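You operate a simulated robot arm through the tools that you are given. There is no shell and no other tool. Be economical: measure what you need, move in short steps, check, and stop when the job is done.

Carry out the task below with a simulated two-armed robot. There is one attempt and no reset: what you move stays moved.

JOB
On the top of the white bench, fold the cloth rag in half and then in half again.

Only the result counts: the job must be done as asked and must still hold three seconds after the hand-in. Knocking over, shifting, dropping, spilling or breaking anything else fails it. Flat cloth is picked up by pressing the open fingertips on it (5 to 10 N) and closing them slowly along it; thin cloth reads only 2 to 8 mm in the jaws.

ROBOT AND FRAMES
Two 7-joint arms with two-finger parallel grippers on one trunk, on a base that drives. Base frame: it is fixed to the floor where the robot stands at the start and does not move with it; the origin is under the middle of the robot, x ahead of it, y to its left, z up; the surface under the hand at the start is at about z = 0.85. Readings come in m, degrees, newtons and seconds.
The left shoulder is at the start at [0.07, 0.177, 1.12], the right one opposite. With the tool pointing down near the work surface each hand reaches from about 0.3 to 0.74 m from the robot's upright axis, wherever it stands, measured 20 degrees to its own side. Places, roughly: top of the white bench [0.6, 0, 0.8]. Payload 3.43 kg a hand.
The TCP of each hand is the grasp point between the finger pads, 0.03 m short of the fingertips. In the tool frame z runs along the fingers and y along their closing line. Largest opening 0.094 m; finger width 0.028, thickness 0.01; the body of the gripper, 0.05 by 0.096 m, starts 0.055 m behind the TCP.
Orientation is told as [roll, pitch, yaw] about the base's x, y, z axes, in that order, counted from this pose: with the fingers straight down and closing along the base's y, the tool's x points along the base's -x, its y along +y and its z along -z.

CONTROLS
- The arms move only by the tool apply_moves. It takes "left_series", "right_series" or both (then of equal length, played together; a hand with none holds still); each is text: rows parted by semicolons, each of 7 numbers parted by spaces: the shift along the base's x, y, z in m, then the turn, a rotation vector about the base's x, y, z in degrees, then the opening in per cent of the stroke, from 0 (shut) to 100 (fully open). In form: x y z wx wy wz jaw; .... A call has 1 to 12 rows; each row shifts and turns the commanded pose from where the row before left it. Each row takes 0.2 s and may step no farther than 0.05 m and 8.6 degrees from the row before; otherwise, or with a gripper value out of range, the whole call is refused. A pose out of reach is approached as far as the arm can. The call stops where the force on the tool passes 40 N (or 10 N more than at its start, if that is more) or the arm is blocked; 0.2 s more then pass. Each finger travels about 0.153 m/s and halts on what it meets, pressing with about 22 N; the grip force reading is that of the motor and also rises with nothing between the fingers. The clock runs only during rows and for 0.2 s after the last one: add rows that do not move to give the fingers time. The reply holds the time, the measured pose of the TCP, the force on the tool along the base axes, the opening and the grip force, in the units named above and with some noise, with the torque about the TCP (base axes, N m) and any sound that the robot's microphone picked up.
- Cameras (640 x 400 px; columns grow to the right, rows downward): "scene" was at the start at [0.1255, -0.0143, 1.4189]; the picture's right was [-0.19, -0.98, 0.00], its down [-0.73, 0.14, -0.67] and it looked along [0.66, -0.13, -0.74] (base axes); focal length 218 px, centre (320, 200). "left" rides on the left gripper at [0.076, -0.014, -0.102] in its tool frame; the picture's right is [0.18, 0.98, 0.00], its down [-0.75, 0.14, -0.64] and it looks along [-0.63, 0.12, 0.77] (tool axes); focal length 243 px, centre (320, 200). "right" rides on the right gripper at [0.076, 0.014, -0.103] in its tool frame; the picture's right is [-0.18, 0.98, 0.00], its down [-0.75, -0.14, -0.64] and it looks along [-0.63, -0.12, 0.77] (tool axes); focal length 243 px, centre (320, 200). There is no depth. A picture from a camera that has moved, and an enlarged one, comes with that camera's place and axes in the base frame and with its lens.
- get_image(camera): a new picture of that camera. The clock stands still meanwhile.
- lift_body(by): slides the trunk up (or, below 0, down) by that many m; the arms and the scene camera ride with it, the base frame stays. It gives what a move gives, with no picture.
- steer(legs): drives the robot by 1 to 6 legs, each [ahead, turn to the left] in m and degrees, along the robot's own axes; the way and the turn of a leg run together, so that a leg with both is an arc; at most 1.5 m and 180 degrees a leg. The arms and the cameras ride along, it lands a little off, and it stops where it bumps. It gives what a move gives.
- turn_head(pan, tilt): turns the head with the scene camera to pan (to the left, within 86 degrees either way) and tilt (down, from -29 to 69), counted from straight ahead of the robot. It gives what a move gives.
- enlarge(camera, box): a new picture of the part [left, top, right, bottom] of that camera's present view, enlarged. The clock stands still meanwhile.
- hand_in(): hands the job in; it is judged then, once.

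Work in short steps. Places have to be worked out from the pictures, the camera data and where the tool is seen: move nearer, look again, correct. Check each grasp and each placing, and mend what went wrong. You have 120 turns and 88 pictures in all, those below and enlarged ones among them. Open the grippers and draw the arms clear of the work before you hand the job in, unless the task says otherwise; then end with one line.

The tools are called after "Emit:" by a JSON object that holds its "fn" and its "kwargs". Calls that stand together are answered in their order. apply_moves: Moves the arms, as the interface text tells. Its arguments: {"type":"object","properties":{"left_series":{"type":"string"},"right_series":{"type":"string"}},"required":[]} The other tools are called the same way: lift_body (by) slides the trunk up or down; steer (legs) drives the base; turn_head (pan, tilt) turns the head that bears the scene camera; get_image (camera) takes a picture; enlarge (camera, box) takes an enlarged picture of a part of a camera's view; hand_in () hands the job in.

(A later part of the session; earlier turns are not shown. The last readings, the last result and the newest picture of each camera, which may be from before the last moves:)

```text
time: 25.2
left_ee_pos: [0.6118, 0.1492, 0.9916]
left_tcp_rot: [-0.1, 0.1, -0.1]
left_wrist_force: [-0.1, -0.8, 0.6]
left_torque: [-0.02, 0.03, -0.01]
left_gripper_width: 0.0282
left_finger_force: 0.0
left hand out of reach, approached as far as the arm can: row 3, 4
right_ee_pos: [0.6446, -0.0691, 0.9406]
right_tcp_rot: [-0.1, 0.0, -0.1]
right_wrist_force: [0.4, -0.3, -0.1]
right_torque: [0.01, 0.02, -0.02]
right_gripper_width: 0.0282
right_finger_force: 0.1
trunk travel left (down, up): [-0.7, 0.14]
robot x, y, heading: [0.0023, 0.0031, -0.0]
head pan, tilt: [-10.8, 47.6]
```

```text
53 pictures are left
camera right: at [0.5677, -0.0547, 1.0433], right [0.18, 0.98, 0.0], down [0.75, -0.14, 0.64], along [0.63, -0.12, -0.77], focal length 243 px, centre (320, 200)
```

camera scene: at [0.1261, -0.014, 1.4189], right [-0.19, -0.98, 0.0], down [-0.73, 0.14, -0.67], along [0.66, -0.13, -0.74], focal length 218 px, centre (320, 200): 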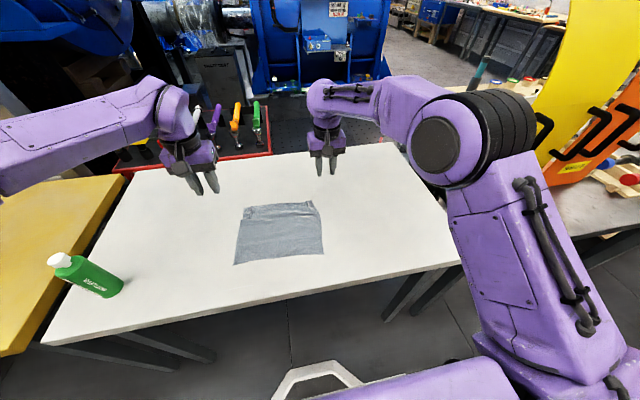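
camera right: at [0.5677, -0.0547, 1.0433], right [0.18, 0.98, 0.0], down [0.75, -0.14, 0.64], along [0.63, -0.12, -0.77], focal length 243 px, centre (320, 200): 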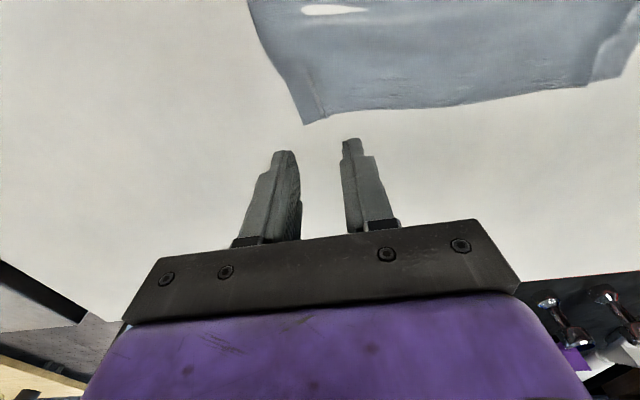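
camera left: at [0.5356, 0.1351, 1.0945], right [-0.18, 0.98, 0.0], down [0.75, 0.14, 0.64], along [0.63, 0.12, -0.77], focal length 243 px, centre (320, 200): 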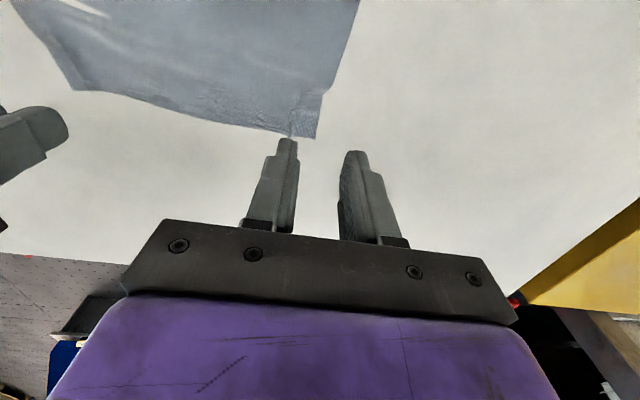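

The left arm hits a limit in its current posture. I look at the arm and at the cloth.

Emit:
{"fn": "get_image", "kwargs": {"camera": "scene"}}

```text
52 pictures are left
camera scene: at [0.1252, -0.0148, 1.419], right [-0.19, -0.98, 0.0], down [-0.72, 0.14, -0.67], along [0.66, -0.13, -0.74], focal length 218 px, centre (320, 200)
```

scene: 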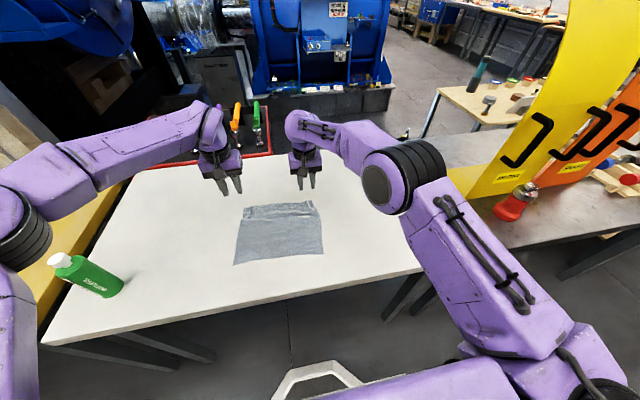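

Left elbow is swung outward compared with the right. I try pulling the left hand back, up and inward to restore its posture.

Emit:
{"fn": "apply_moves", "kwargs": {"left_series": "-0.03 0 0.03 0 0 0 30;-0.03 0 0.03 0 0 0 30;-0.03 0 0.03 0 0 0 30;-0.03 0 0.02 0 0 0 30;-0.03 0 0 0 0 0 30;-0.03 0 0 0 0 0 30;0 0 0 0 0 0 30"}}

Emit:
{"fn": "get_image", "kwargs": {"camera": "scene"}}

```text
time: 26.8
left_ee_pos: [0.4312, 0.1504, 1.101]
left_tcp_rot: [0.1, 0.0, -0.1]
left_wrist_force: [1.0, -0.4, 0.3]
left_torque: [0.0, 0.0, 0.03]
left_gripper_width: 0.0283
left_finger_force: 0.1
right_ee_pos: [0.6444, -0.069, 0.9408]
right_tcp_rot: [0.0, 0.1, -0.1]
right_wrist_force: [0.7, -0.9, -0.9]
right_torque: [-0.01, 0.04, 0.01]
right_gripper_width: 0.0282
right_finger_force: 0.0
trunk travel left (down, up): [-0.7, 0.14]
robot x, y, heading: [-0.0014, -0.0033, -0.1]
head pan, tilt: [-10.8, 47.6]
```

```text
51 pictures are left
camera scene: at [0.1261, -0.0144, 1.4189], right [-0.19, -0.98, 0.0], down [-0.73, 0.14, -0.67], along [0.66, -0.13, -0.74], focal length 218 px, centre (320, 200)
```

scene: 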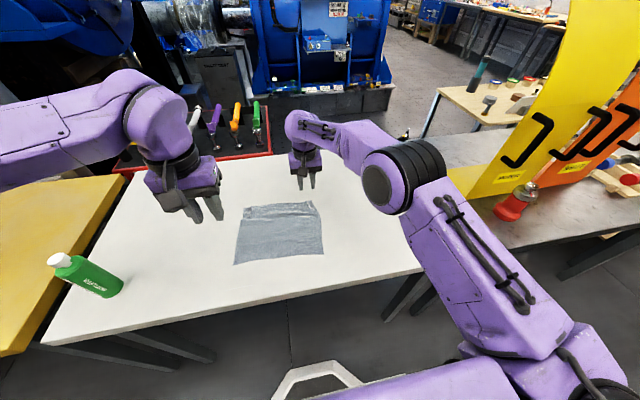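

Elbow still out. I try tilting the left wrist the opposite way while extended, to swing the elbow back in.

Emit:
{"fn": "apply_moves", "kwargs": {"left_series": "0.02 0 0 0 8 0 30;0.02 0 0 0 8 0 30;0.02 0 0 0 8 0 30;0.02 0 0 0 8 0 30;0 0 0 0 0 0 30;0.02 0 0 0 -8 0 30;0.02 0 0 0 -8 0 30;0.02 0 0 0 -8 0 30;0.02 0 0 0 -8 0 30;0 0 0 0 0 0 30"}}

Emit:
{"fn": "get_image", "kwargs": {"camera": "scene"}}

```text
time: 29.0
left_ee_pos: [0.5244, 0.1482, 1.1093]
left_tcp_rot: [1.0, -17.7, 0.5]
left_wrist_force: [-0.4, -0.1, 0.2]
left_torque: [0.0, -0.01, 0.0]
left_gripper_width: 0.0282
left_finger_force: 0.1
left hand out of reach, approached as far as the arm can: row 2, 3, 4
right_ee_pos: [0.6439, -0.0688, 0.9419]
right_tcp_rot: [0.0, 0.0, -0.1]
right_wrist_force: [1.5, -0.6, -0.7]
right_torque: [0.02, -0.02, 0.0]
right_gripper_width: 0.0282
right_finger_force: 0.1
trunk travel left (down, up): [-0.7, 0.14]
robot x, y, heading: [-0.0023, -0.0017, 0.1]
head pan, tilt: [-10.8, 47.6]
```

```text
50 pictures are left
camera scene: at [0.1256, -0.0144, 1.4189], right [-0.19, -0.98, 0.0], down [-0.73, 0.14, -0.67], along [0.66, -0.13, -0.74], focal length 218 px, centre (320, 200)
```

scene: 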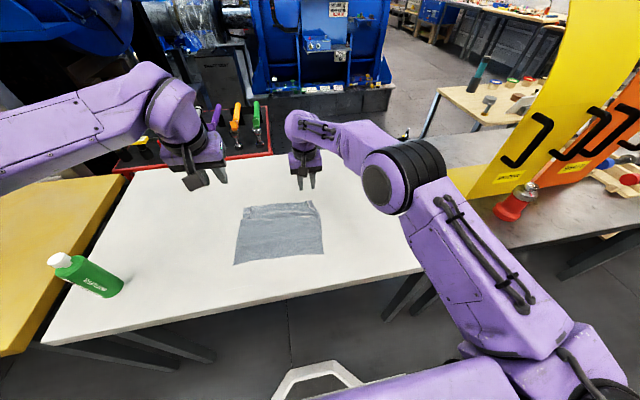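

The wrist is at a flexion limit. I try a yaw swing to pull the elbow in, then level the hand.

Emit:
{"fn": "apply_moves", "kwargs": {"left_series": "0 0 0 0 0 8 30;0 0 0 0 0 8 30;0 0 0 0 0 8 30;0 0 0 0 0 8 30;0 0 0 0 0 8 30;0 0 0 0 0 8 30;0 0 0 0 0 0 30"}}

Emit:
{"fn": "get_image", "kwargs": {"camera": "scene"}}

```text
time: 30.6
left_ee_pos: [0.5228, 0.1491, 1.1092]
left_tcp_rot: [1.0, -17.7, 48.5]
left_wrist_force: [0.0, -0.3, 0.0]
left_torque: [-0.01, -0.05, 0.0]
left_gripper_width: 0.0284
left_finger_force: 0.1
right_ee_pos: [0.6436, -0.0685, 0.9409]
right_tcp_rot: [0.1, 0.0, 0.0]
right_wrist_force: [0.1, -0.9, 0.0]
right_torque: [0.0, -0.01, 0.01]
right_gripper_width: 0.0282
right_finger_force: 0.1
trunk travel left (down, up): [-0.7, 0.14]
robot x, y, heading: [-0.0031, 0.001, 0.1]
head pan, tilt: [-10.8, 47.6]
```

```text
49 pictures are left
camera scene: at [0.1254, -0.0139, 1.419], right [-0.19, -0.98, 0.0], down [-0.73, 0.14, -0.67], along [0.66, -0.13, -0.74], focal length 218 px, centre (320, 200)
```

scene: 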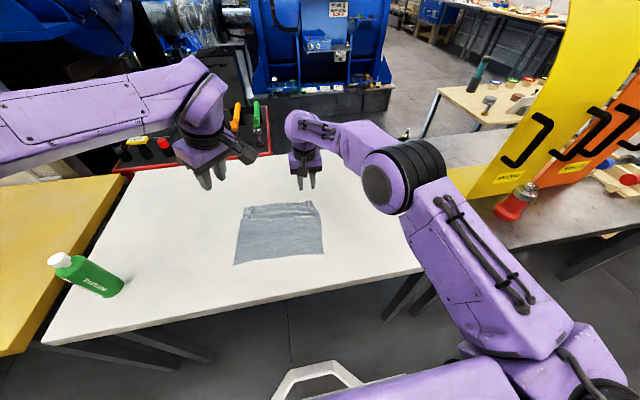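

The elbow rose and went further out; the other direction is what I want. I turn the yaw back to about −47.

Emit:
{"fn": "apply_moves", "kwargs": {"left_series": "0 0 0 0 0 -8 30;0 0 0 0 0 -8 30;0 0 0 0 0 -8 30;0 0 0 0 0 -8 30;0 0 0 0 0 -8 30;0 0 0 0 0 -8 30;0 0 0 0 0 -8 30;0 0 0 0 0 -8 30;0 0 0 0 0 -8 30;0 0 0 0 0 -8 30;0 0 0 0 0 -8 30;0 0 0 0 0 -8 30"}}

Emit:
{"fn": "get_image", "kwargs": {"camera": "scene"}}

```text
time: 33.2
left_ee_pos: [0.5238, 0.1488, 1.1088]
left_tcp_rot: [1.1, -17.6, -19.6]
left_wrist_force: [-0.6, 0.0, 0.2]
left_torque: [0.02, 0.01, -0.03]
left_gripper_width: 0.0281
left_finger_force: 0.1
left hand out of reach, approached as far as the arm can: row 9, 10, 11, 12
right_ee_pos: [0.6447, -0.0682, 0.9405]
right_tcp_rot: [0.0, 0.0, 0.0]
right_wrist_force: [-0.5, -0.4, -0.8]
right_torque: [-0.01, 0.03, -0.05]
right_gripper_width: 0.0281
right_finger_force: 0.0
trunk travel left (down, up): [-0.7, 0.14]
robot x, y, heading: [-0.0005, -0.0004, 0.0]
head pan, tilt: [-10.8, 47.6]
```

```text
48 pictures are left
camera scene: at [0.1255, -0.0142, 1.4189], right [-0.19, -0.98, 0.0], down [-0.73, 0.14, -0.67], along [0.66, -0.13, -0.74], focal length 218 px, centre (320, 200)
```

scene: 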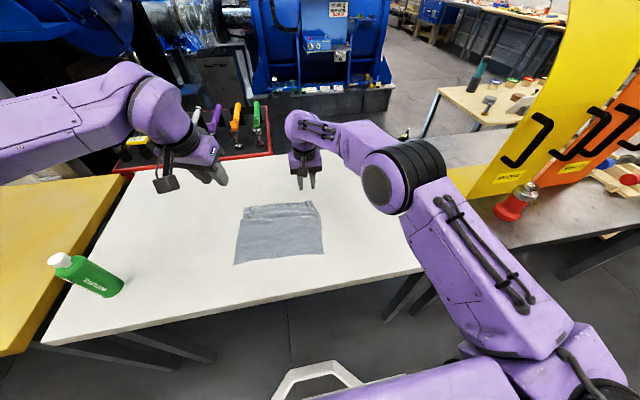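

These are wrist-limit effects, worse when the hand is high relative to the shoulder. I raise the trunk by 0.12 so that work at the bench is relatively lower.

Emit:
{"fn": "lift_body", "kwargs": {"by": 0.12}}

Emit:
{"fn": "apply_moves", "kwargs": {"left_series": "-0.02 0 -0.03 0 0 7 30;-0.01 0.005 -0.03 0 0 7 30;0 0.005 -0.03 0 0 5.6 30;0 0.005 -0.03 0 6 0 30;0 0 -0.03 0 6 0 30;0 0 -0.03 0 5.7 0 30;0 0 0 0 0 0 30", "right_series": "0 0 -0.02 0 0 0 30;0 0 -0.02 0 0 0 30;0 0 -0.02 0 0 0 30;0 0 -0.02 0 0 0 30;0 0 -0.02 0 0 0 30;0 0 -0.02 0 0 0 30;0 0 0 0 0 0 30"}}

Emit:
{"fn": "get_image", "kwargs": {"camera": "scene"}}

```text
time: 34.7
left_ee_pos: [0.5236, 0.1478, 1.2289]
left_tcp_rot: [0.9, -17.5, -19.7]
left_wrist_force: [0.8, -0.5, -0.3]
left_torque: [0.03, -0.05, -0.01]
left_gripper_width: 0.0284
left_finger_force: 0.0
right_ee_pos: [0.645, -0.0693, 1.0606]
right_tcp_rot: [0.0, 0.0, 0.0]
right_wrist_force: [0.0, 0.6, 0.6]
right_torque: [-0.01, -0.04, 0.02]
right_gripper_width: 0.028
right_finger_force: 0.1
trunk travel left (down, up): [-0.82, 0.02]
robot x, y, heading: [0.001, -0.0039, 0.5]
head pan, tilt: [-10.8, 47.6]
```

```text
time: 36.3
left_ee_pos: [0.4915, 0.1637, 1.0493]
left_tcp_rot: [1.0, 0.1, 0.0]
left_wrist_force: [-0.5, 0.3, -0.7]
left_torque: [0.02, -0.02, 0.03]
left_gripper_width: 0.0284
left_finger_force: 0.1
right_ee_pos: [0.6444, -0.0671, 0.9416]
right_tcp_rot: [0.0, 0.0, 0.0]
right_wrist_force: [0.0, -0.9, 0.1]
right_torque: [0.03, -0.06, -0.02]
right_gripper_width: 0.0281
right_finger_force: 0.1
trunk travel left (down, up): [-0.82, 0.02]
robot x, y, heading: [0.0027, 0.0018, 0.1]
head pan, tilt: [-10.8, 47.6]
```

```text
47 pictures are left
camera scene: at [0.1245, -0.0139, 1.5391], right [-0.19, -0.98, 0.0], down [-0.72, 0.14, -0.68], along [0.66, -0.13, -0.74], focal length 218 px, centre (320, 200)
```

scene: 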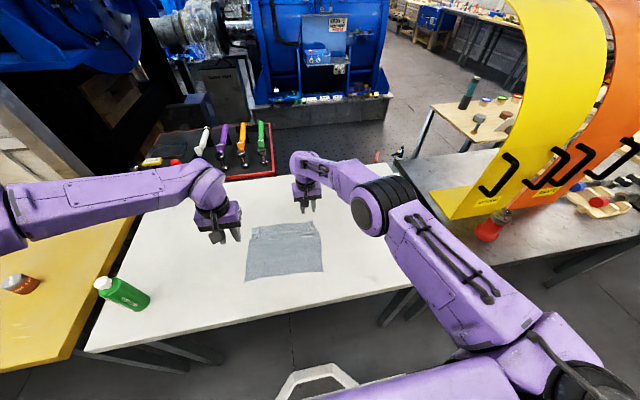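

Left hand is level again. I extend it low over the far-left ridge at (0.657,0.123).

Emit:
{"fn": "apply_moves", "kwargs": {"left_series": "0.02 -0.008 -0.04 -1 0 0 30;0.03 -0.008 -0.035 0 0 0 30;0.0385 -0.0082 -0.0113 0 0 0 30;0.0385 -0.0082 -0.0113 0 0 0 30;0.0385 -0.0082 -0.0113 0 0 0 30;0 0 0 0 0 0 30"}}

Emit:
{"fn": "get_image", "kwargs": {"camera": "left"}}

Emit:
{"fn": "get_image", "kwargs": {"camera": "right"}}

```text
time: 37.7
left_ee_pos: [0.6395, 0.1246, 0.9454]
left_tcp_rot: [-0.2, 0.1, 0.0]
left_wrist_force: [-0.5, -0.1, 0.5]
left_torque: [-0.02, -0.02, -0.01]
left_gripper_width: 0.0282
left_finger_force: 0.1
left hand out of reach, approached as far as the arm can: row 5
right_ee_pos: [0.6433, -0.068, 0.9426]
right_tcp_rot: [0.0, 0.0, 0.0]
right_wrist_force: [-0.5, -0.4, -0.3]
right_torque: [0.02, 0.0, -0.02]
right_gripper_width: 0.0279
right_finger_force: 0.0
trunk travel left (down, up): [-0.82, 0.02]
robot x, y, heading: [0.0002, 0.0012, 0.3]
head pan, tilt: [-10.8, 47.6]
```

```text
46 pictures are left
camera left: at [0.5626, 0.1112, 1.049], right [-0.18, 0.98, 0.0], down [0.75, 0.14, 0.64], along [0.63, 0.12, -0.77], focal length 243 px, centre (320, 200)
```

left: 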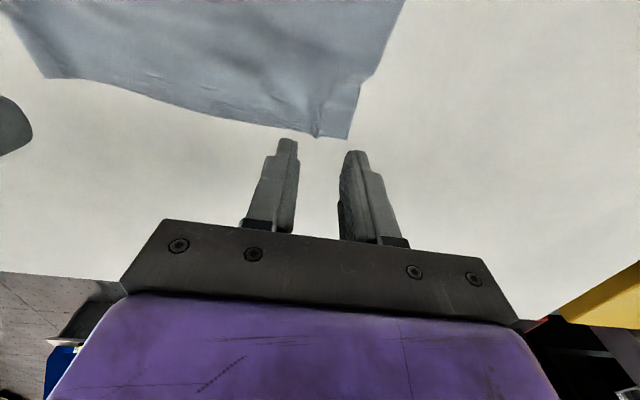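

```text
45 pictures are left
camera right: at [0.5671, -0.053, 1.0441], right [0.18, 0.98, 0.0], down [0.75, -0.14, 0.64], along [0.63, -0.12, -0.77], focal length 243 px, centre (320, 200)
```

right: 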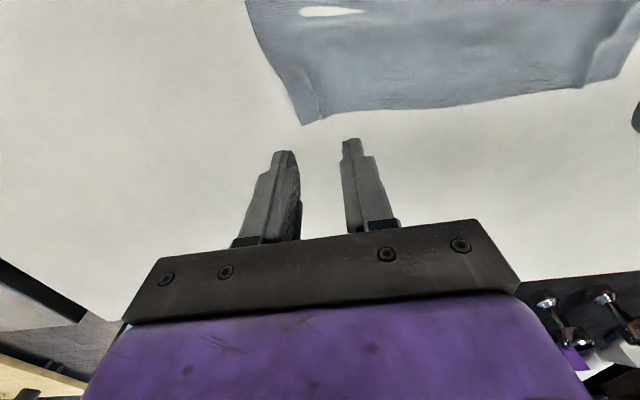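

The left hand is ~2 cm short. The base front is still behind the bench edge, so I drive forward 5 cm (hands first raised slightly by 2 cm for safety is unnecessary at z 0.94).

Emit:
{"fn": "steer", "kwargs": {"legs": [[0.05, 0]]}}

```text
time: 38.6
left_ee_pos: [0.6828, 0.1267, 0.9518]
left_tcp_rot: [-0.1, -0.5, 0.0]
left_wrist_force: [0.6, -0.1, -0.2]
left_torque: [-0.03, 0.02, 0.02]
left_gripper_width: 0.0286
left_finger_force: 0.0
right_ee_pos: [0.6877, -0.0659, 0.9472]
right_tcp_rot: [0.0, -0.5, 0.1]
right_wrist_force: [0.0, -0.6, 0.7]
right_torque: [-0.02, 0.01, -0.02]
right_gripper_width: 0.028
right_finger_force: 0.0
trunk travel left (down, up): [-0.82, 0.02]
robot x, y, heading: [0.0509, -0.0025, 0.1]
head pan, tilt: [-10.8, 47.6]
```

Both hands rode along. I place tips so they overlap only ~9 mm of the edge: left (0.660,0.123), right (0.648,−0.060), and descend to just above contact.

Emit:
{"fn": "apply_moves", "kwargs": {"left_series": "-0.012 -0.002 -0.02 0 0 0 30;-0.011 -0.002 -0.03 0 0 0 30;0 0 -0.017 0 0.5 0 30;0 0 0 0 0 0 30", "right_series": "-0.02 0.003 -0.02 0 0 0 30;-0.02 0.003 -0.03 0 0 0 30;0 0 -0.013 0 0.5 0 30;0 0 0 0 0 0 30"}}

Emit:
{"fn": "get_image", "kwargs": {"camera": "left"}}

Emit:
{"fn": "get_image", "kwargs": {"camera": "right"}}

```text
time: 39.6
left_ee_pos: [0.6644, 0.1222, 0.8819]
left_tcp_rot: [0.0, 0.2, -0.1]
left_wrist_force: [0.1, -0.4, -0.5]
left_torque: [-0.02, -0.01, -0.01]
left_gripper_width: 0.0284
left_finger_force: 0.0
right_ee_pos: [0.65, -0.0614, 0.8818]
right_tcp_rot: [-0.2, 0.1, 0.1]
right_wrist_force: [0.5, 0.7, 0.7]
right_torque: [0.0, 0.04, 0.02]
right_gripper_width: 0.0282
right_finger_force: 0.0
trunk travel left (down, up): [-0.82, 0.02]
robot x, y, heading: [0.0511, -0.0013, 0.3]
head pan, tilt: [-10.8, 47.6]
```

```text
44 pictures are left
camera left: at [0.589, 0.1079, 0.9854], right [-0.18, 0.98, 0.0], down [0.76, 0.14, 0.64], along [0.63, 0.12, -0.77], focal length 243 px, centre (320, 200)
```

left: 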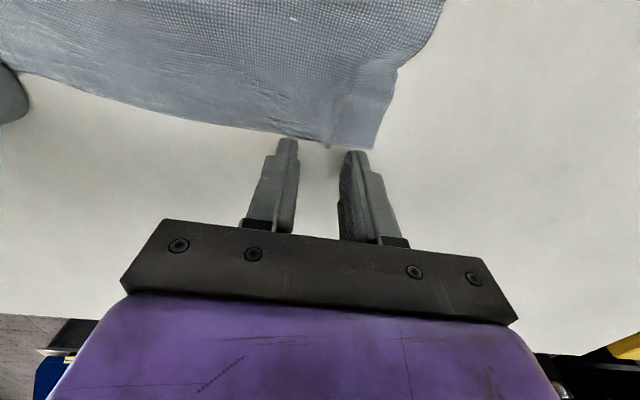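

```text
43 pictures are left
camera right: at [0.5749, -0.0462, 0.9838], right [0.18, 0.98, 0.0], down [0.76, -0.14, 0.64], along [0.63, -0.12, -0.77], focal length 243 px, centre (320, 200)
```

right: 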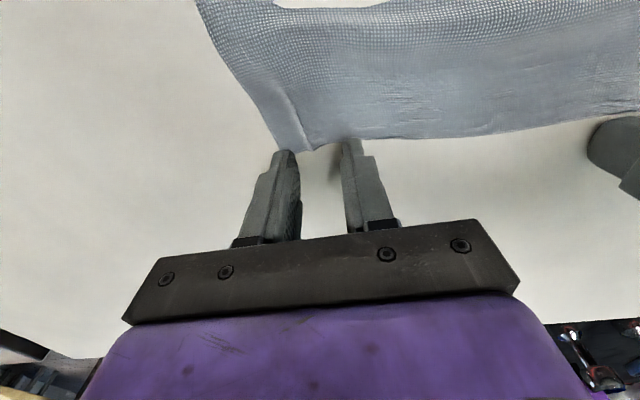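

Edges lie under the last ~8 mm of the tips with the ridges between the fingers. I press lightly and close slowly.

Emit:
{"fn": "apply_moves", "kwargs": {"left_series": "0 0 -0.0025 0 0 0 30;0 0 0 0 0 0 30;0 0 0 0 0 0 25;0 0 0 0 0 0 20;0 0 0 0 0 0 15;0 0 0 0 0 0 10;0 0 0 0 0 0 5;0 0 0 0 0 0 0;0 0 0 0 0 0 0;0 0 0 0 0 0 0", "right_series": "0 -0.003 -0.0025 0 0 0 30;0 0 0 0 0 0 30;0 0 0 0 0 0 25;0 0 0 0 0 0 20;0 0 0 0 0 0 15;0 0 0 0 0 0 10;0 0 0 0 0 0 5;0 0 0 0 0 0 0;0 0 0 0 0 0 0;0 0 0 0 0 0 0"}}

Emit:
{"fn": "apply_moves", "kwargs": {"left_series": "0 -0.003 0.02 0 0 0 0;-0.003 0 0.02 0 0 0 0;0 0 0 0 0 0 0", "right_series": "0 0.003 0.02 0 0 0 0;-0.003 0 0.02 0 0 0 0;0 0 0 0 0 0 0"}}

Emit:
{"fn": "get_image", "kwargs": {"camera": "left"}}

Emit:
{"fn": "get_image", "kwargs": {"camera": "right"}}

```text
time: 41.8
left_ee_pos: [0.6615, 0.1214, 0.8808]
left_tcp_rot: [-0.1, 0.2, 0.0]
left_wrist_force: [-0.4, -5.7, 14.0]
left_torque: [-0.17, 0.2, 0.08]
left_gripper_width: 0.0021
left_finger_force: 21.6
right_ee_pos: [0.6502, -0.0635, 0.8811]
right_tcp_rot: [0.0, 0.1, 0.1]
right_wrist_force: [1.5, 4.7, 6.7]
right_torque: [0.16, 0.08, -0.08]
right_gripper_width: 0.0015
right_finger_force: 22.0
trunk travel left (down, up): [-0.82, 0.02]
robot x, y, heading: [0.0507, -0.0018, -0.1]
head pan, tilt: [-10.8, 47.6]
```

```text
time: 42.6
left_ee_pos: [0.6615, 0.1189, 0.9199]
left_tcp_rot: [0.0, 0.5, -0.1]
left_wrist_force: [0.5, -0.9, 0.4]
left_torque: [0.0, -0.01, 0.0]
left_gripper_width: 0.0019
left_finger_force: 22.2
right_ee_pos: [0.6489, -0.0609, 0.9206]
right_tcp_rot: [-0.1, 0.3, 0.1]
right_wrist_force: [0.4, 0.0, -0.5]
right_torque: [0.03, 0.0, 0.0]
right_gripper_width: 0.0015
right_finger_force: 22.4
trunk travel left (down, up): [-0.82, 0.02]
robot x, y, heading: [0.0471, 0.0025, -0.0]
head pan, tilt: [-10.8, 47.6]
```

```text
42 pictures are left
camera left: at [0.5859, 0.1049, 1.0233], right [-0.18, 0.98, 0.0], down [0.76, 0.14, 0.64], along [0.63, 0.12, -0.77], focal length 243 px, centre (320, 200)
```

left: 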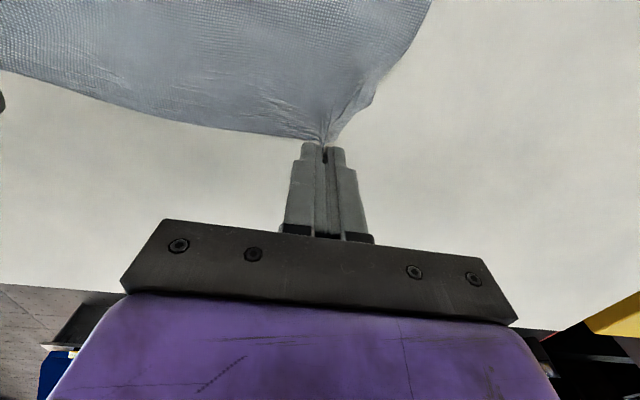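

```text
41 pictures are left
camera right: at [0.5727, -0.0469, 1.0217], right [0.18, 0.98, 0.0], down [0.76, -0.14, 0.64], along [0.63, -0.12, -0.77], focal length 243 px, centre (320, 200)
```

right: 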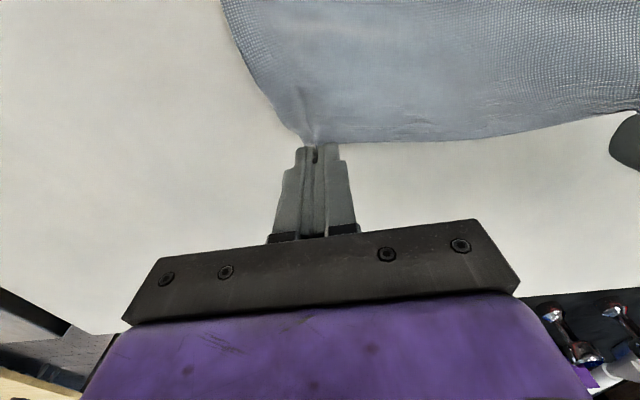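

Excellent edge grasps. Now I carry the edge over in an arc toward the near edge with mild tilt (first 8 steps), then check.

Emit:
{"fn": "apply_moves", "kwargs": {"left_series": "-0.008 0.001 0.025 0 -3 0 0;-0.017 0.001 0.020 0 -3 0 0;-0.023 0.001 0.010 0 -4 0 0;-0.027 0.001 0.005 0 -4 0 0;-0.028 0.001 0 0 -4 0 0;-0.028 0.001 -0.005 0 -4 0 0;-0.027 0.001 -0.010 0 -4 0 0;-0.025 0.001 -0.017 0 -4 0 0;0 0 0 0 0 0 0", "right_series": "-0.008 0.0006 0.025 0 -3 0 0;-0.017 0.0006 0.020 0 -3 0 0;-0.023 0.0006 0.010 0 -4 0 0;-0.027 0.0006 0.005 0 -4 0 0;-0.028 0.0006 0 0 -4 0 0;-0.028 0.0006 -0.005 0 -4 0 0;-0.027 0.0006 -0.010 0 -4 0 0;-0.025 0.0006 -0.017 0 -4 0 0;0 0 0 0 0 0 0"}}

Emit:
{"fn": "get_image", "kwargs": {"camera": "left"}}

Emit:
{"fn": "get_image", "kwargs": {"camera": "right"}}

```text
time: 43.9
left_ee_pos: [0.5485, 0.1196, 0.978]
left_tcp_rot: [-0.4, -18.0, -0.4]
left_wrist_force: [-5.2, -15.5, -5.3]
left_torque: [-0.45, 0.16, 0.02]
left_gripper_width: 0.0018
left_finger_force: 21.9
right_ee_pos: [0.4928, -0.0602, 0.9094]
right_tcp_rot: [2.1, -7.7, -3.1]
right_wrist_force: [5.3, 14.6, 5.8]
right_torque: [0.56, -0.14, -0.14]
right_gripper_width: 0.0015
right_finger_force: 21.9
trunk travel left (down, up): [-0.82, 0.02]
robot x, y, heading: [0.0483, 0.0003, -0.0]
head pan, tilt: [-10.8, 47.6]
stopped in row 6 (right hand): the arm was blocked; the commanded pose is now the measured one
```

```text
40 pictures are left
camera left: at [0.4436, 0.107, 1.0524], right [-0.17, 0.98, -0.06], down [0.52, 0.14, 0.84], along [0.84, 0.11, -0.54], focal length 243 px, centre (320, 200)
```

left: 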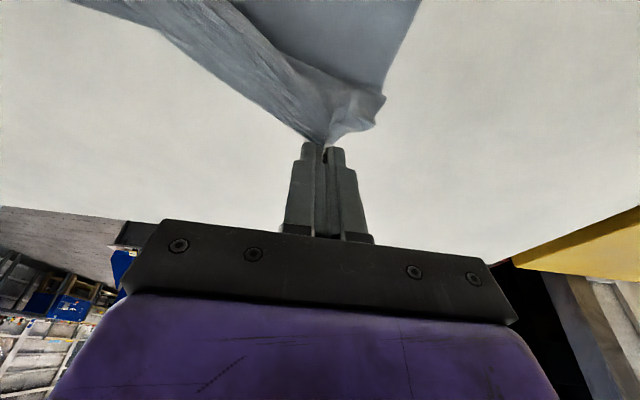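

```text
39 pictures are left
camera right: at [0.4037, -0.0454, 1.0006], right [0.23, 0.97, 0.06], down [0.65, -0.2, 0.73], along [0.72, -0.13, -0.68], focal length 243 px, centre (320, 200)
```

right: 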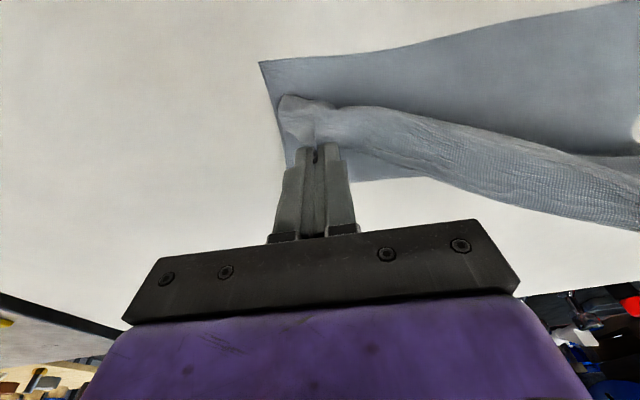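

The right arm deviated and got blocked (ahead and lower than the left). I look before correcting.

Emit:
{"fn": "get_image", "kwargs": {"camera": "scene"}}

```text
38 pictures are left
camera scene: at [0.174, -0.0135, 1.5391], right [-0.19, -0.98, 0.0], down [-0.72, 0.14, -0.68], along [0.66, -0.13, -0.74], focal length 218 px, centre (320, 200)
```

scene: 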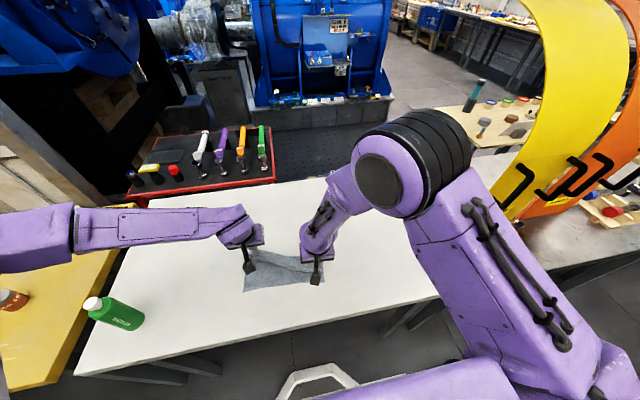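

Right arm simply ran ahead. I bring the left hand up level with it, right hand holding.

Emit:
{"fn": "apply_moves", "kwargs": {"left_series": "-0.025 0.001 -0.008 0 -4 0 0;-0.015 0.001 -0.025 0 -4 0 0;-0.008 0.001 -0.03 0 -3 0 0;0 0 0 0 0 0 0", "right_series": "0 0 0 0 0 0 0;0 0 0 -1 0 1.5 0;0 0 0 -1 0 1.5 0;0 0 0 0 0 0 0"}}

```text
time: 44.9
left_ee_pos: [0.5037, 0.1244, 0.915]
left_tcp_rot: [-0.2, -29.2, -0.3]
left_wrist_force: [0.0, 0.6, -0.6]
left_torque: [0.0, -0.03, 0.02]
left_gripper_width: 0.0016
left_finger_force: 21.5
right_ee_pos: [0.4944, -0.0635, 0.912]
right_tcp_rot: [0.8, -7.5, -0.8]
right_wrist_force: [0.1, 0.2, 0.3]
right_torque: [0.02, 0.0, 0.0]
right_gripper_width: 0.0012
right_finger_force: 22.0
trunk travel left (down, up): [-0.82, 0.02]
robot x, y, heading: [0.048, -0.0011, -0.0]
head pan, tilt: [-10.8, 47.6]
```

Tension is gone. I continue both hands toward the near edge, low and slow.

Emit:
{"fn": "apply_moves", "kwargs": {"left_series": "-0.018 0.001 0.003 0 0 0 0;-0.018 0.001 0 0 0 0 0;-0.018 0.001 -0.005 0 0 0 0;-0.012 0 -0.010 0 0 0 0;0 0 0 0 0 0 0", "right_series": "-0.016 0 0.005 0 0 0 0;-0.016 0 0.002 0 0 0 0;-0.016 0 -0.005 0 0 0 0;-0.011 0 -0.010 0 0 0 0;0 0 0 0 0 0 0"}}

Emit:
{"fn": "get_image", "kwargs": {"camera": "left"}}

Emit:
{"fn": "get_image", "kwargs": {"camera": "right"}}

```text
time: 46.1
left_ee_pos: [0.4369, 0.1261, 0.9037]
left_tcp_rot: [-0.1, -29.0, -0.3]
left_wrist_force: [-1.3, -4.4, -0.5]
left_torque: [-0.14, 0.05, 0.01]
left_gripper_width: 0.0019
left_finger_force: 22.3
right_ee_pos: [0.4149, -0.0651, 0.8844]
right_tcp_rot: [0.6, -3.6, -1.3]
right_wrist_force: [0.9, 4.6, 1.5]
right_torque: [0.17, -0.02, -0.04]
right_gripper_width: 0.0015
right_finger_force: 22.2
trunk travel left (down, up): [-0.82, 0.02]
robot x, y, heading: [0.0498, 0.0006, 0.4]
head pan, tilt: [-10.8, 47.6]
```

```text
37 pictures are left
camera left: at [0.3201, 0.1128, 0.9558], right [-0.15, 0.98, -0.09], down [0.35, 0.14, 0.93], along [0.93, 0.11, -0.36], focal length 243 px, centre (320, 200)
```

left: 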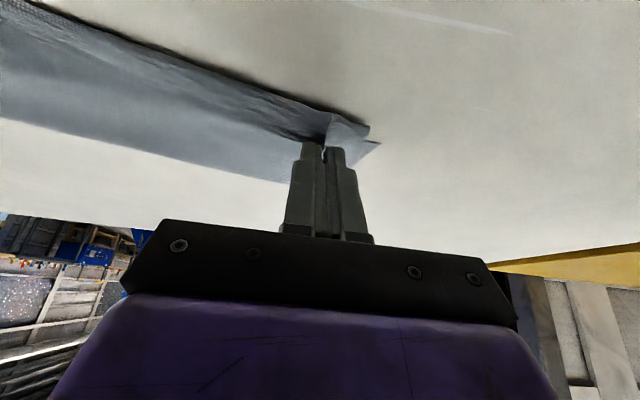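

```text
36 pictures are left
camera right: at [0.3314, -0.0498, 0.9802], right [0.21, 0.98, 0.02], down [0.71, -0.16, 0.69], along [0.68, -0.13, -0.73], focal length 243 px, centre (320, 200)
```

right: 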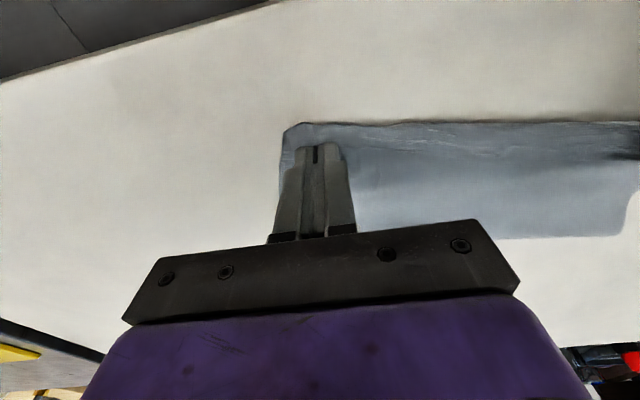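

The bottom near edge was dragged to about x 0.46 (left) / 0.445 (right), so the top edge overhangs. I move the held edge back by 18 mm (left) and 38 mm (right) before releasing.

Emit:
{"fn": "apply_moves", "kwargs": {"left_series": "0.009 0 0 0 0 0 0;0.009 0 -0.008 0 0 0 0;0 0 -0.007 0 0 0 0;0 0 0 0 0 0 0", "right_series": "0.012 0 0.008 0 0 0 0;0.013 0.001 0 0 0 0 0;0.012 0.001 -0.006 0 0 0 0;0 0 0 0 0 0 0"}}

Emit:
{"fn": "get_image", "kwargs": {"camera": "left"}}

Emit:
{"fn": "get_image", "kwargs": {"camera": "right"}}

```text
time: 47.1
left_ee_pos: [0.4537, 0.1268, 0.8862]
left_tcp_rot: [-0.2, -29.2, -0.3]
left_wrist_force: [0.2, -0.5, 0.2]
left_torque: [-0.01, -0.01, 0.0]
left_gripper_width: 0.0017
left_finger_force: 22.3
right_ee_pos: [0.471, -0.0585, 0.9047]
right_tcp_rot: [0.0, -7.8, 0.1]
right_wrist_force: [0.0, -0.5, -0.5]
right_torque: [0.02, 0.0, -0.02]
right_gripper_width: 0.0013
right_finger_force: 22.2
trunk travel left (down, up): [-0.82, 0.02]
robot x, y, heading: [0.0499, 0.0013, -0.1]
head pan, tilt: [-10.8, 47.6]
```

```text
35 pictures are left
camera left: at [0.3371, 0.1133, 0.9409], right [-0.15, 0.98, -0.09], down [0.35, 0.14, 0.93], along [0.92, 0.11, -0.36], focal length 243 px, centre (320, 200)
```

left: 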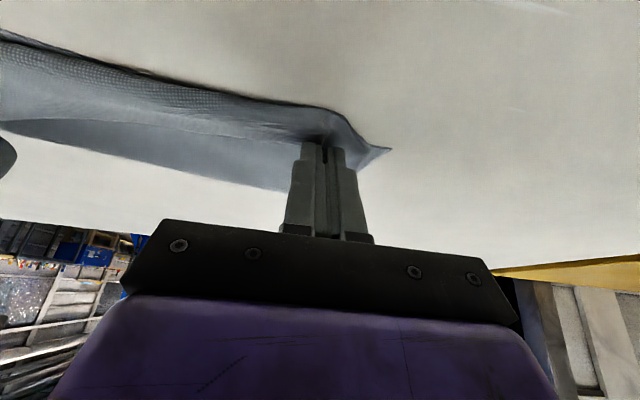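

```text
34 pictures are left
camera right: at [0.3813, -0.0455, 0.9957], right [0.18, 0.98, 0.03], down [0.66, -0.14, 0.74], along [0.73, -0.11, -0.67], focal length 243 px, centre (320, 200)
```

right: 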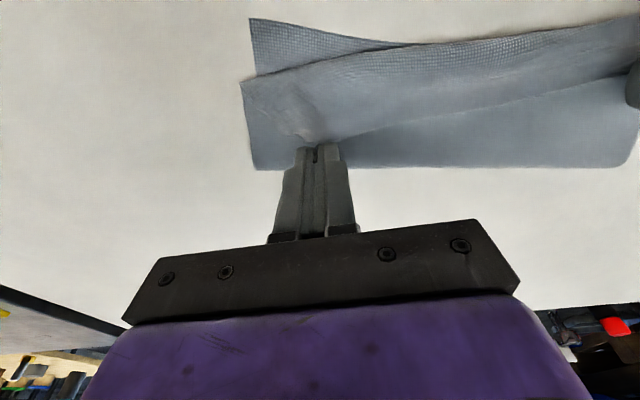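

The cloth's bottom panel turned ~13°: NR at (0.404,−0.080), NL at (0.464,0.171). Left edge is now placed well; the right edge needs to go back to x≈0.412, so I step the right hand carefully.

Emit:
{"fn": "apply_moves", "kwargs": {"right_series": "-0.01 0 0.005 0 0 0 0;-0.01 0 0 0 0 0 0;0 0 0 0 0 0 0"}}

```text
time: 47.9
left_ee_pos: [0.4548, 0.1268, 0.8879]
left_tcp_rot: [-0.2, -29.1, -0.3]
left_wrist_force: [-0.6, 0.0, -0.5]
left_torque: [-0.04, 0.01, -0.03]
left_gripper_width: 0.0016
left_finger_force: 21.9
right_ee_pos: [0.4448, -0.0629, 0.9001]
right_tcp_rot: [0.9, -5.6, -1.7]
right_wrist_force: [0.8, 0.8, -0.5]
right_torque: [0.02, 0.01, 0.03]
right_gripper_width: 0.0013
right_finger_force: 22.0
trunk travel left (down, up): [-0.82, 0.02]
robot x, y, heading: [0.0488, -0.002, 0.3]
head pan, tilt: [-10.8, 47.6]
```

Emit:
{"fn": "apply_moves", "kwargs": {"right_series": "-0.007 0 0.001 0 0 0 0;-0.005 0 0 0 0 0 0;0 0 0 0 0 0 0"}}

Emit:
{"fn": "get_image", "kwargs": {"camera": "right"}}

```text
time: 48.7
left_ee_pos: [0.4533, 0.1274, 0.8878]
left_tcp_rot: [-0.2, -29.0, -0.3]
left_wrist_force: [-0.7, -1.6, 0.6]
left_torque: [-0.03, 0.06, 0.0]
left_gripper_width: 0.0016
left_finger_force: 22.1
right_ee_pos: [0.4283, -0.0629, 0.8974]
right_tcp_rot: [1.2, -4.6, -1.7]
right_wrist_force: [0.1, 2.5, 0.2]
right_torque: [0.05, -0.03, 0.01]
right_gripper_width: 0.0011
right_finger_force: 22.1
trunk travel left (down, up): [-0.82, 0.02]
robot x, y, heading: [0.05, -0.0008, 0.0]
head pan, tilt: [-10.8, 47.6]
```

```text
33 pictures are left
camera right: at [0.3436, -0.048, 0.9931], right [0.21, 0.98, 0.04], down [0.69, -0.18, 0.7], along [0.69, -0.12, -0.72], focal length 243 px, centre (320, 200)
```

right: 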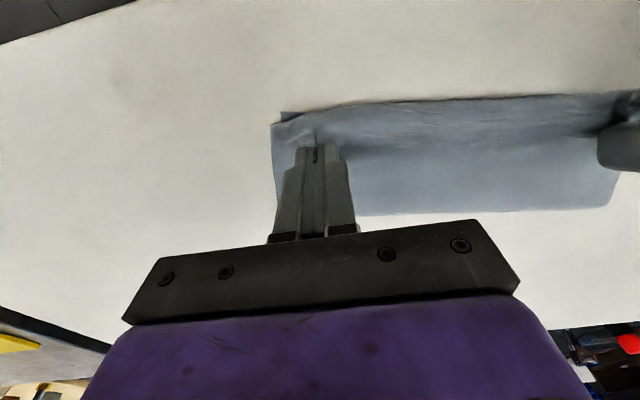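

The upper layer now lines up with the lower one. I lower the right a bit and open both slowly, then rise.

Emit:
{"fn": "apply_moves", "kwargs": {"left_series": "0 0 0 0 0 0 0;0 0 0 0 0 0 0;0 0 0 0 0 0 6;0 0 0 0 0 0 12;0 0 0 0 0 0 20;0 0 0 0 0 0 20;0 0 0.02 0 0 0 20;0 0 0.03 0 0 0 20;0 0.005 0.04 0 0 0 20;0 0.03 0.03 0 5 0 20;0 0.03 0.02 0 5 0 20;0 0.03 0 0 5 0 20", "right_series": "0 0 -0.005 0 0 0 0;0 0 -0.005 0 0 0 0;0 0 0 0 0 0 6;0 0 0 0 0 0 12;0 0 0 0 0 0 20;0 0 0 0 0 0 20;0.003 0 0.02 0 0 0 20;0.003 0 0.03 0 0 0 20;0.01 -0.005 0.04 0 0 0 20;0.02 -0.03 0.03 0 0 0 20;0.01 -0.03 0.02 0 0 0 20;0.01 -0.03 0 0 0 0 20"}}

Emit:
{"fn": "enlarge", "kwargs": {"camera": "scene", "box": [210, 210, 360, 315]}}

```text
time: 51.3
left_ee_pos: [0.4551, 0.2246, 1.0269]
left_tcp_rot: [-0.6, -14.0, -0.3]
left_wrist_force: [0.3, 0.4, -0.2]
left_torque: [-0.05, -0.04, -0.03]
left_gripper_width: 0.0189
left_finger_force: 0.0
right_ee_pos: [0.4948, -0.1508, 1.0396]
right_tcp_rot: [-0.8, -7.7, 1.0]
right_wrist_force: [0.0, 0.8, 0.0]
right_torque: [-0.03, -0.04, -0.01]
right_gripper_width: 0.019
right_finger_force: 0.1
trunk travel left (down, up): [-0.82, 0.02]
robot x, y, heading: [0.0503, -0.0027, 0.1]
head pan, tilt: [-10.8, 47.6]
```

```text
3.81 times, centred on (285, 262) of scene
camera zoom: at [0.1772, -0.0091, 1.5388], right [-0.19, -0.98, 0.0], down [-0.73, 0.14, -0.67], along [0.66, -0.13, -0.74], focal length 830 px, centre (453, -38)
```

zoom: 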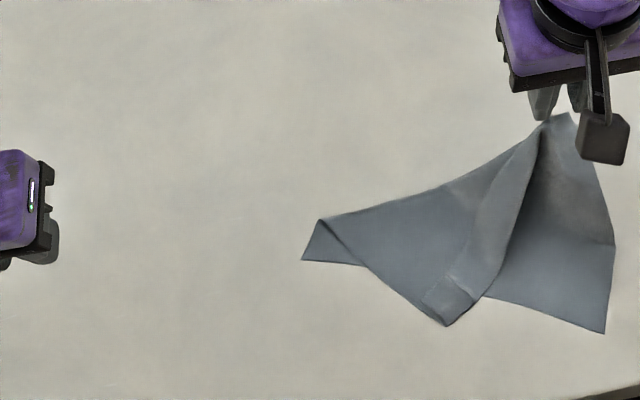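

The right finger dragged the cloth along. I check what holds it.

Emit:
{"fn": "get_image", "kwargs": {"camera": "right"}}

Emit:
{"fn": "get_image", "kwargs": {"camera": "scene"}}

```text
31 pictures are left
camera right: at [0.4056, -0.1369, 1.1296], right [0.17, 0.99, 0.01], down [0.66, -0.12, 0.74], along [0.73, -0.12, -0.68], focal length 243 px, centre (320, 200)
```

right: 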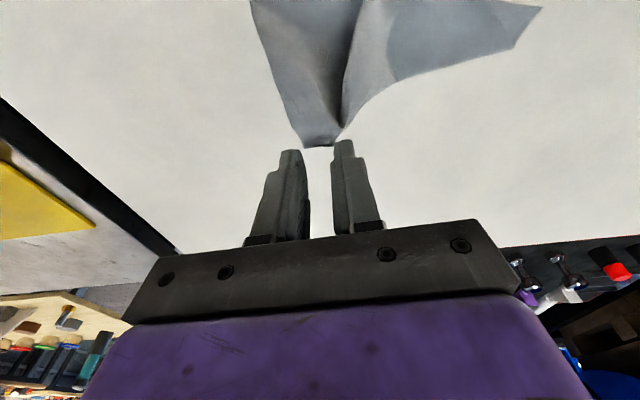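

```text
30 pictures are left
camera scene: at [0.1772, -0.0091, 1.5388], right [-0.19, -0.98, 0.0], down [-0.73, 0.14, -0.67], along [0.66, -0.13, -0.74], focal length 218 px, centre (320, 200)
```

scene: 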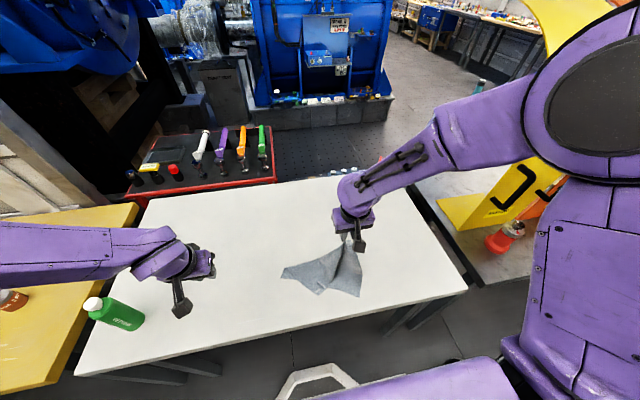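

A corner (FR) still clings to the right finger at height. The lower panel's near edge now runs A(0.375,−0.173)–D(0.481,0.06), and the FL corner lies at about (0.404,−0.05). I re-close the right jaw and carry FR down onto A.

Emit:
{"fn": "apply_moves", "kwargs": {"right_series": "0 0 0 0 0 0 10;0 0 0 0 0 0 0;0 0 0 0 0 0 0;-0.02 -0.001 -0.025 0 0 0 0;-0.023 -0.001 -0.03 0 0 0 0;-0.023 -0.001 -0.03 0 0 0 0;-0.023 -0.001 -0.025 0 0 0 0;0 0 0 0 0 0 0"}}

Emit:
{"fn": "enlarge", "kwargs": {"camera": "scene", "box": [210, 210, 360, 315]}}

Emit:
{"fn": "get_image", "kwargs": {"camera": "right"}}

```text
time: 53.1
left_ee_pos: [0.455, 0.2227, 1.0263]
left_tcp_rot: [-0.2, -14.1, -0.3]
left_wrist_force: [0.7, 0.1, 0.4]
left_torque: [-0.02, 0.03, 0.0]
left_gripper_width: 0.0186
left_finger_force: 0.0
right_ee_pos: [0.4055, -0.1609, 0.9307]
right_tcp_rot: [-0.6, -7.7, 0.9]
right_wrist_force: [-1.1, 0.7, -0.7]
right_torque: [0.01, -0.01, 0.01]
right_gripper_width: 0.0011
right_finger_force: 22.2
trunk travel left (down, up): [-0.82, 0.02]
robot x, y, heading: [0.05, -0.001, -0.2]
head pan, tilt: [-10.8, 47.6]
```

```text
3.81 times, centred on (285, 262) of scene
camera zoom: at [0.1754, -0.0141, 1.539], right [-0.19, -0.98, 0.0], down [-0.73, 0.14, -0.67], along [0.66, -0.13, -0.74], focal length 830 px, centre (453, -38)
```

zoom: 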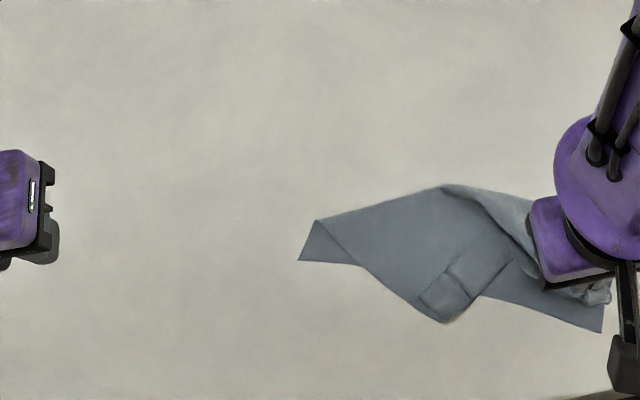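

```text
28 pictures are left
camera right: at [0.3159, -0.146, 1.0215], right [0.17, 0.99, 0.01], down [0.66, -0.12, 0.74], along [0.73, -0.11, -0.67], focal length 243 px, centre (320, 200)
```

right: 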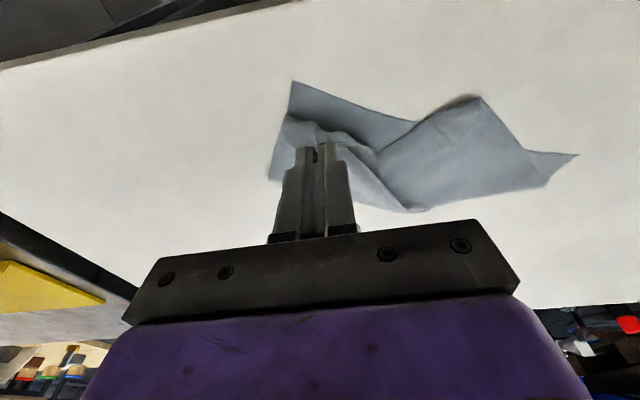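

FR is well held just above A. I lower it to the near edge, open wider this time, and rise only a little before checking.

Emit:
{"fn": "apply_moves", "kwargs": {"right_series": "-0.006 0.002 -0.022 0 0 0 0;-0.006 0.002 -0.022 0 0 0 0;0 0 0 0 0 0 0;0 0 0 0 0 0 10;0 0 0 0 0 0 25;0 0 0 0 0 0 40;0 0 0 0 0 0 50;0 0 0 0 0 0 50;0 0 0.01 0 0 0 50;0 0 0.02 0 0 0 50;0 0 0 0 0 0 50"}}

Emit:
{"fn": "get_image", "kwargs": {"camera": "right"}}

```text
time: 55.5
left_ee_pos: [0.4544, 0.2219, 1.0266]
left_tcp_rot: [-0.3, -14.2, -0.3]
left_wrist_force: [0.4, -0.7, -0.7]
left_torque: [0.02, 0.0, -0.02]
left_gripper_width: 0.0189
left_finger_force: 0.0
right_ee_pos: [0.3927, -0.1558, 0.9148]
right_tcp_rot: [-0.6, -7.7, 0.7]
right_wrist_force: [0.7, 0.2, 0.0]
right_torque: [0.0, 0.0, 0.01]
right_gripper_width: 0.0467
right_finger_force: 0.0
trunk travel left (down, up): [-0.82, 0.02]
robot x, y, heading: [0.0513, 0.0004, 0.1]
head pan, tilt: [-10.8, 47.6]
```

```text
27 pictures are left
camera right: at [0.3028, -0.1419, 1.0067], right [0.17, 0.99, 0.01], down [0.66, -0.13, 0.74], along [0.73, -0.12, -0.67], focal length 243 px, centre (320, 200)
```

right: 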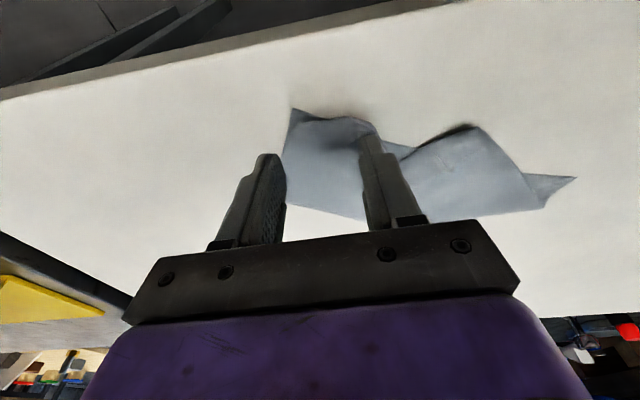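

Mostly free; I rise a little more and check whether the +y finger still clings.

Emit:
{"fn": "apply_moves", "kwargs": {"right_series": "0 0 0.02 0 0 0 50;0 0 0.02 0 0 0 50;0 0 0 0 0 0 50"}}

Emit:
{"fn": "get_image", "kwargs": {"camera": "right"}}

```text
time: 56.3
left_ee_pos: [0.4529, 0.222, 1.0262]
left_tcp_rot: [-0.2, -13.9, -0.3]
left_wrist_force: [-0.9, 0.7, -0.6]
left_torque: [-0.03, 0.0, 0.0]
left_gripper_width: 0.0186
left_finger_force: 0.1
right_ee_pos: [0.3938, -0.1565, 0.9554]
right_tcp_rot: [-0.6, -7.6, 0.9]
right_wrist_force: [0.2, -0.1, -0.6]
right_torque: [0.01, 0.01, -0.02]
right_gripper_width: 0.047
right_finger_force: 0.1
trunk travel left (down, up): [-0.82, 0.02]
robot x, y, heading: [0.0522, -0.0002, -0.0]
head pan, tilt: [-10.8, 47.6]
```

```text
26 pictures are left
camera right: at [0.3042, -0.1416, 1.0451], right [0.17, 0.99, 0.01], down [0.66, -0.12, 0.74], along [0.73, -0.11, -0.67], focal length 243 px, centre (320, 200)
```

right: 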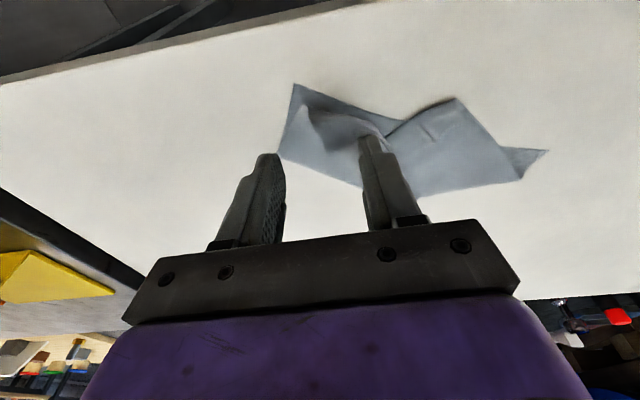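

Emit:
{"fn": "enlarge", "kwargs": {"camera": "right", "box": [270, 70, 450, 230]}}

```text
2.50 times, centred on (360, 150) of right
camera zoom: at [0.3042, -0.1416, 1.0451], right [0.17, 0.99, 0.01], down [0.66, -0.12, 0.74], along [0.73, -0.11, -0.67], focal length 606 px, centre (220, 325)
```

zoom: 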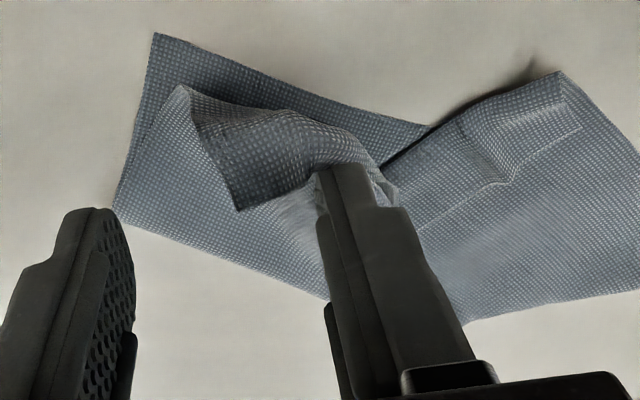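

Cloth clings around the +y fingertip. I lower it to the bench, wipe it off by moving the finger sideways (opening and shifting), and lift briskly.

Emit:
{"fn": "apply_moves", "kwargs": {"right_series": "0 0 -0.035 0 0 0 50;0 0 -0.033 0 0 0 50;0 0 0 0 0 0 80;0 0 0 0 0 0 100;0.02 0 0 0 0 0 100;0.02 0 0.002 0 0 0 100;0 0 0.05 0 0 0 100;0 0 0.05 0 0 0 100;0 0 0 0 0 0 100"}}

Emit:
{"fn": "get_image", "kwargs": {"camera": "right"}}

```text
time: 58.3
left_ee_pos: [0.455, 0.222, 1.026]
left_tcp_rot: [-0.3, -13.9, -0.3]
left_wrist_force: [-0.7, -0.5, 0.5]
left_torque: [-0.02, 0.03, 0.02]
left_gripper_width: 0.0189
left_finger_force: 0.1
right_ee_pos: [0.4326, -0.1544, 0.9871]
right_tcp_rot: [-0.7, -7.6, 1.0]
right_wrist_force: [0.0, 0.9, 0.2]
right_torque: [-0.02, 0.04, 0.0]
right_gripper_width: 0.0936
right_finger_force: 0.0
trunk travel left (down, up): [-0.82, 0.02]
robot x, y, heading: [0.0516, -0.004, 0.0]
head pan, tilt: [-10.8, 47.6]
```

```text
24 pictures are left
camera right: at [0.344, -0.1403, 1.0786], right [0.17, 0.99, 0.01], down [0.66, -0.12, 0.74], along [0.73, -0.11, -0.68], focal length 243 px, centre (320, 200)
```

right: 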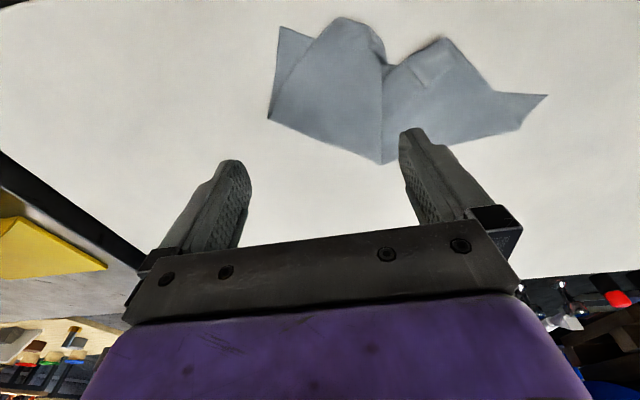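

It is free. I move the right hand up and out and take a zoomed scene view.

Emit:
{"fn": "apply_moves", "kwargs": {"right_series": "0 -0.02 0.03 0 0 0 60;0 -0.04 0.02 0 0 0 40;0 -0.04 0.01 0 4 0 30;0 -0.03 0 0 3.6 0 30;0 0 0 0 0 0 30"}}

Emit:
{"fn": "enlarge", "kwargs": {"camera": "scene", "box": [265, 230, 375, 305]}}

```text
time: 59.5
left_ee_pos: [0.4542, 0.2224, 1.0267]
left_tcp_rot: [-0.3, -14.1, -0.3]
left_wrist_force: [0.0, -0.6, -0.6]
left_torque: [0.0, -0.03, 0.02]
left_gripper_width: 0.0186
left_finger_force: 0.1
right_ee_pos: [0.4329, -0.2851, 1.048]
right_tcp_rot: [-0.6, 0.1, 1.0]
right_wrist_force: [0.0, 0.4, 0.6]
right_torque: [0.0, 0.01, -0.01]
right_gripper_width: 0.0281
right_finger_force: 0.0
trunk travel left (down, up): [-0.82, 0.02]
robot x, y, heading: [0.049, -0.0017, -0.1]
head pan, tilt: [-10.8, 47.6]
```

```text
5.33 times, centred on (320, 268) of scene
camera zoom: at [0.1751, -0.0138, 1.539], right [-0.19, -0.98, 0.0], down [-0.73, 0.14, -0.67], along [0.66, -0.13, -0.74], focal length 1162 px, centre (320, -160)
```

zoom: 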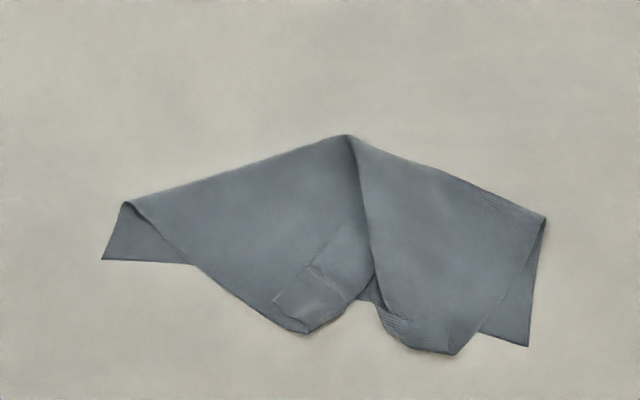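

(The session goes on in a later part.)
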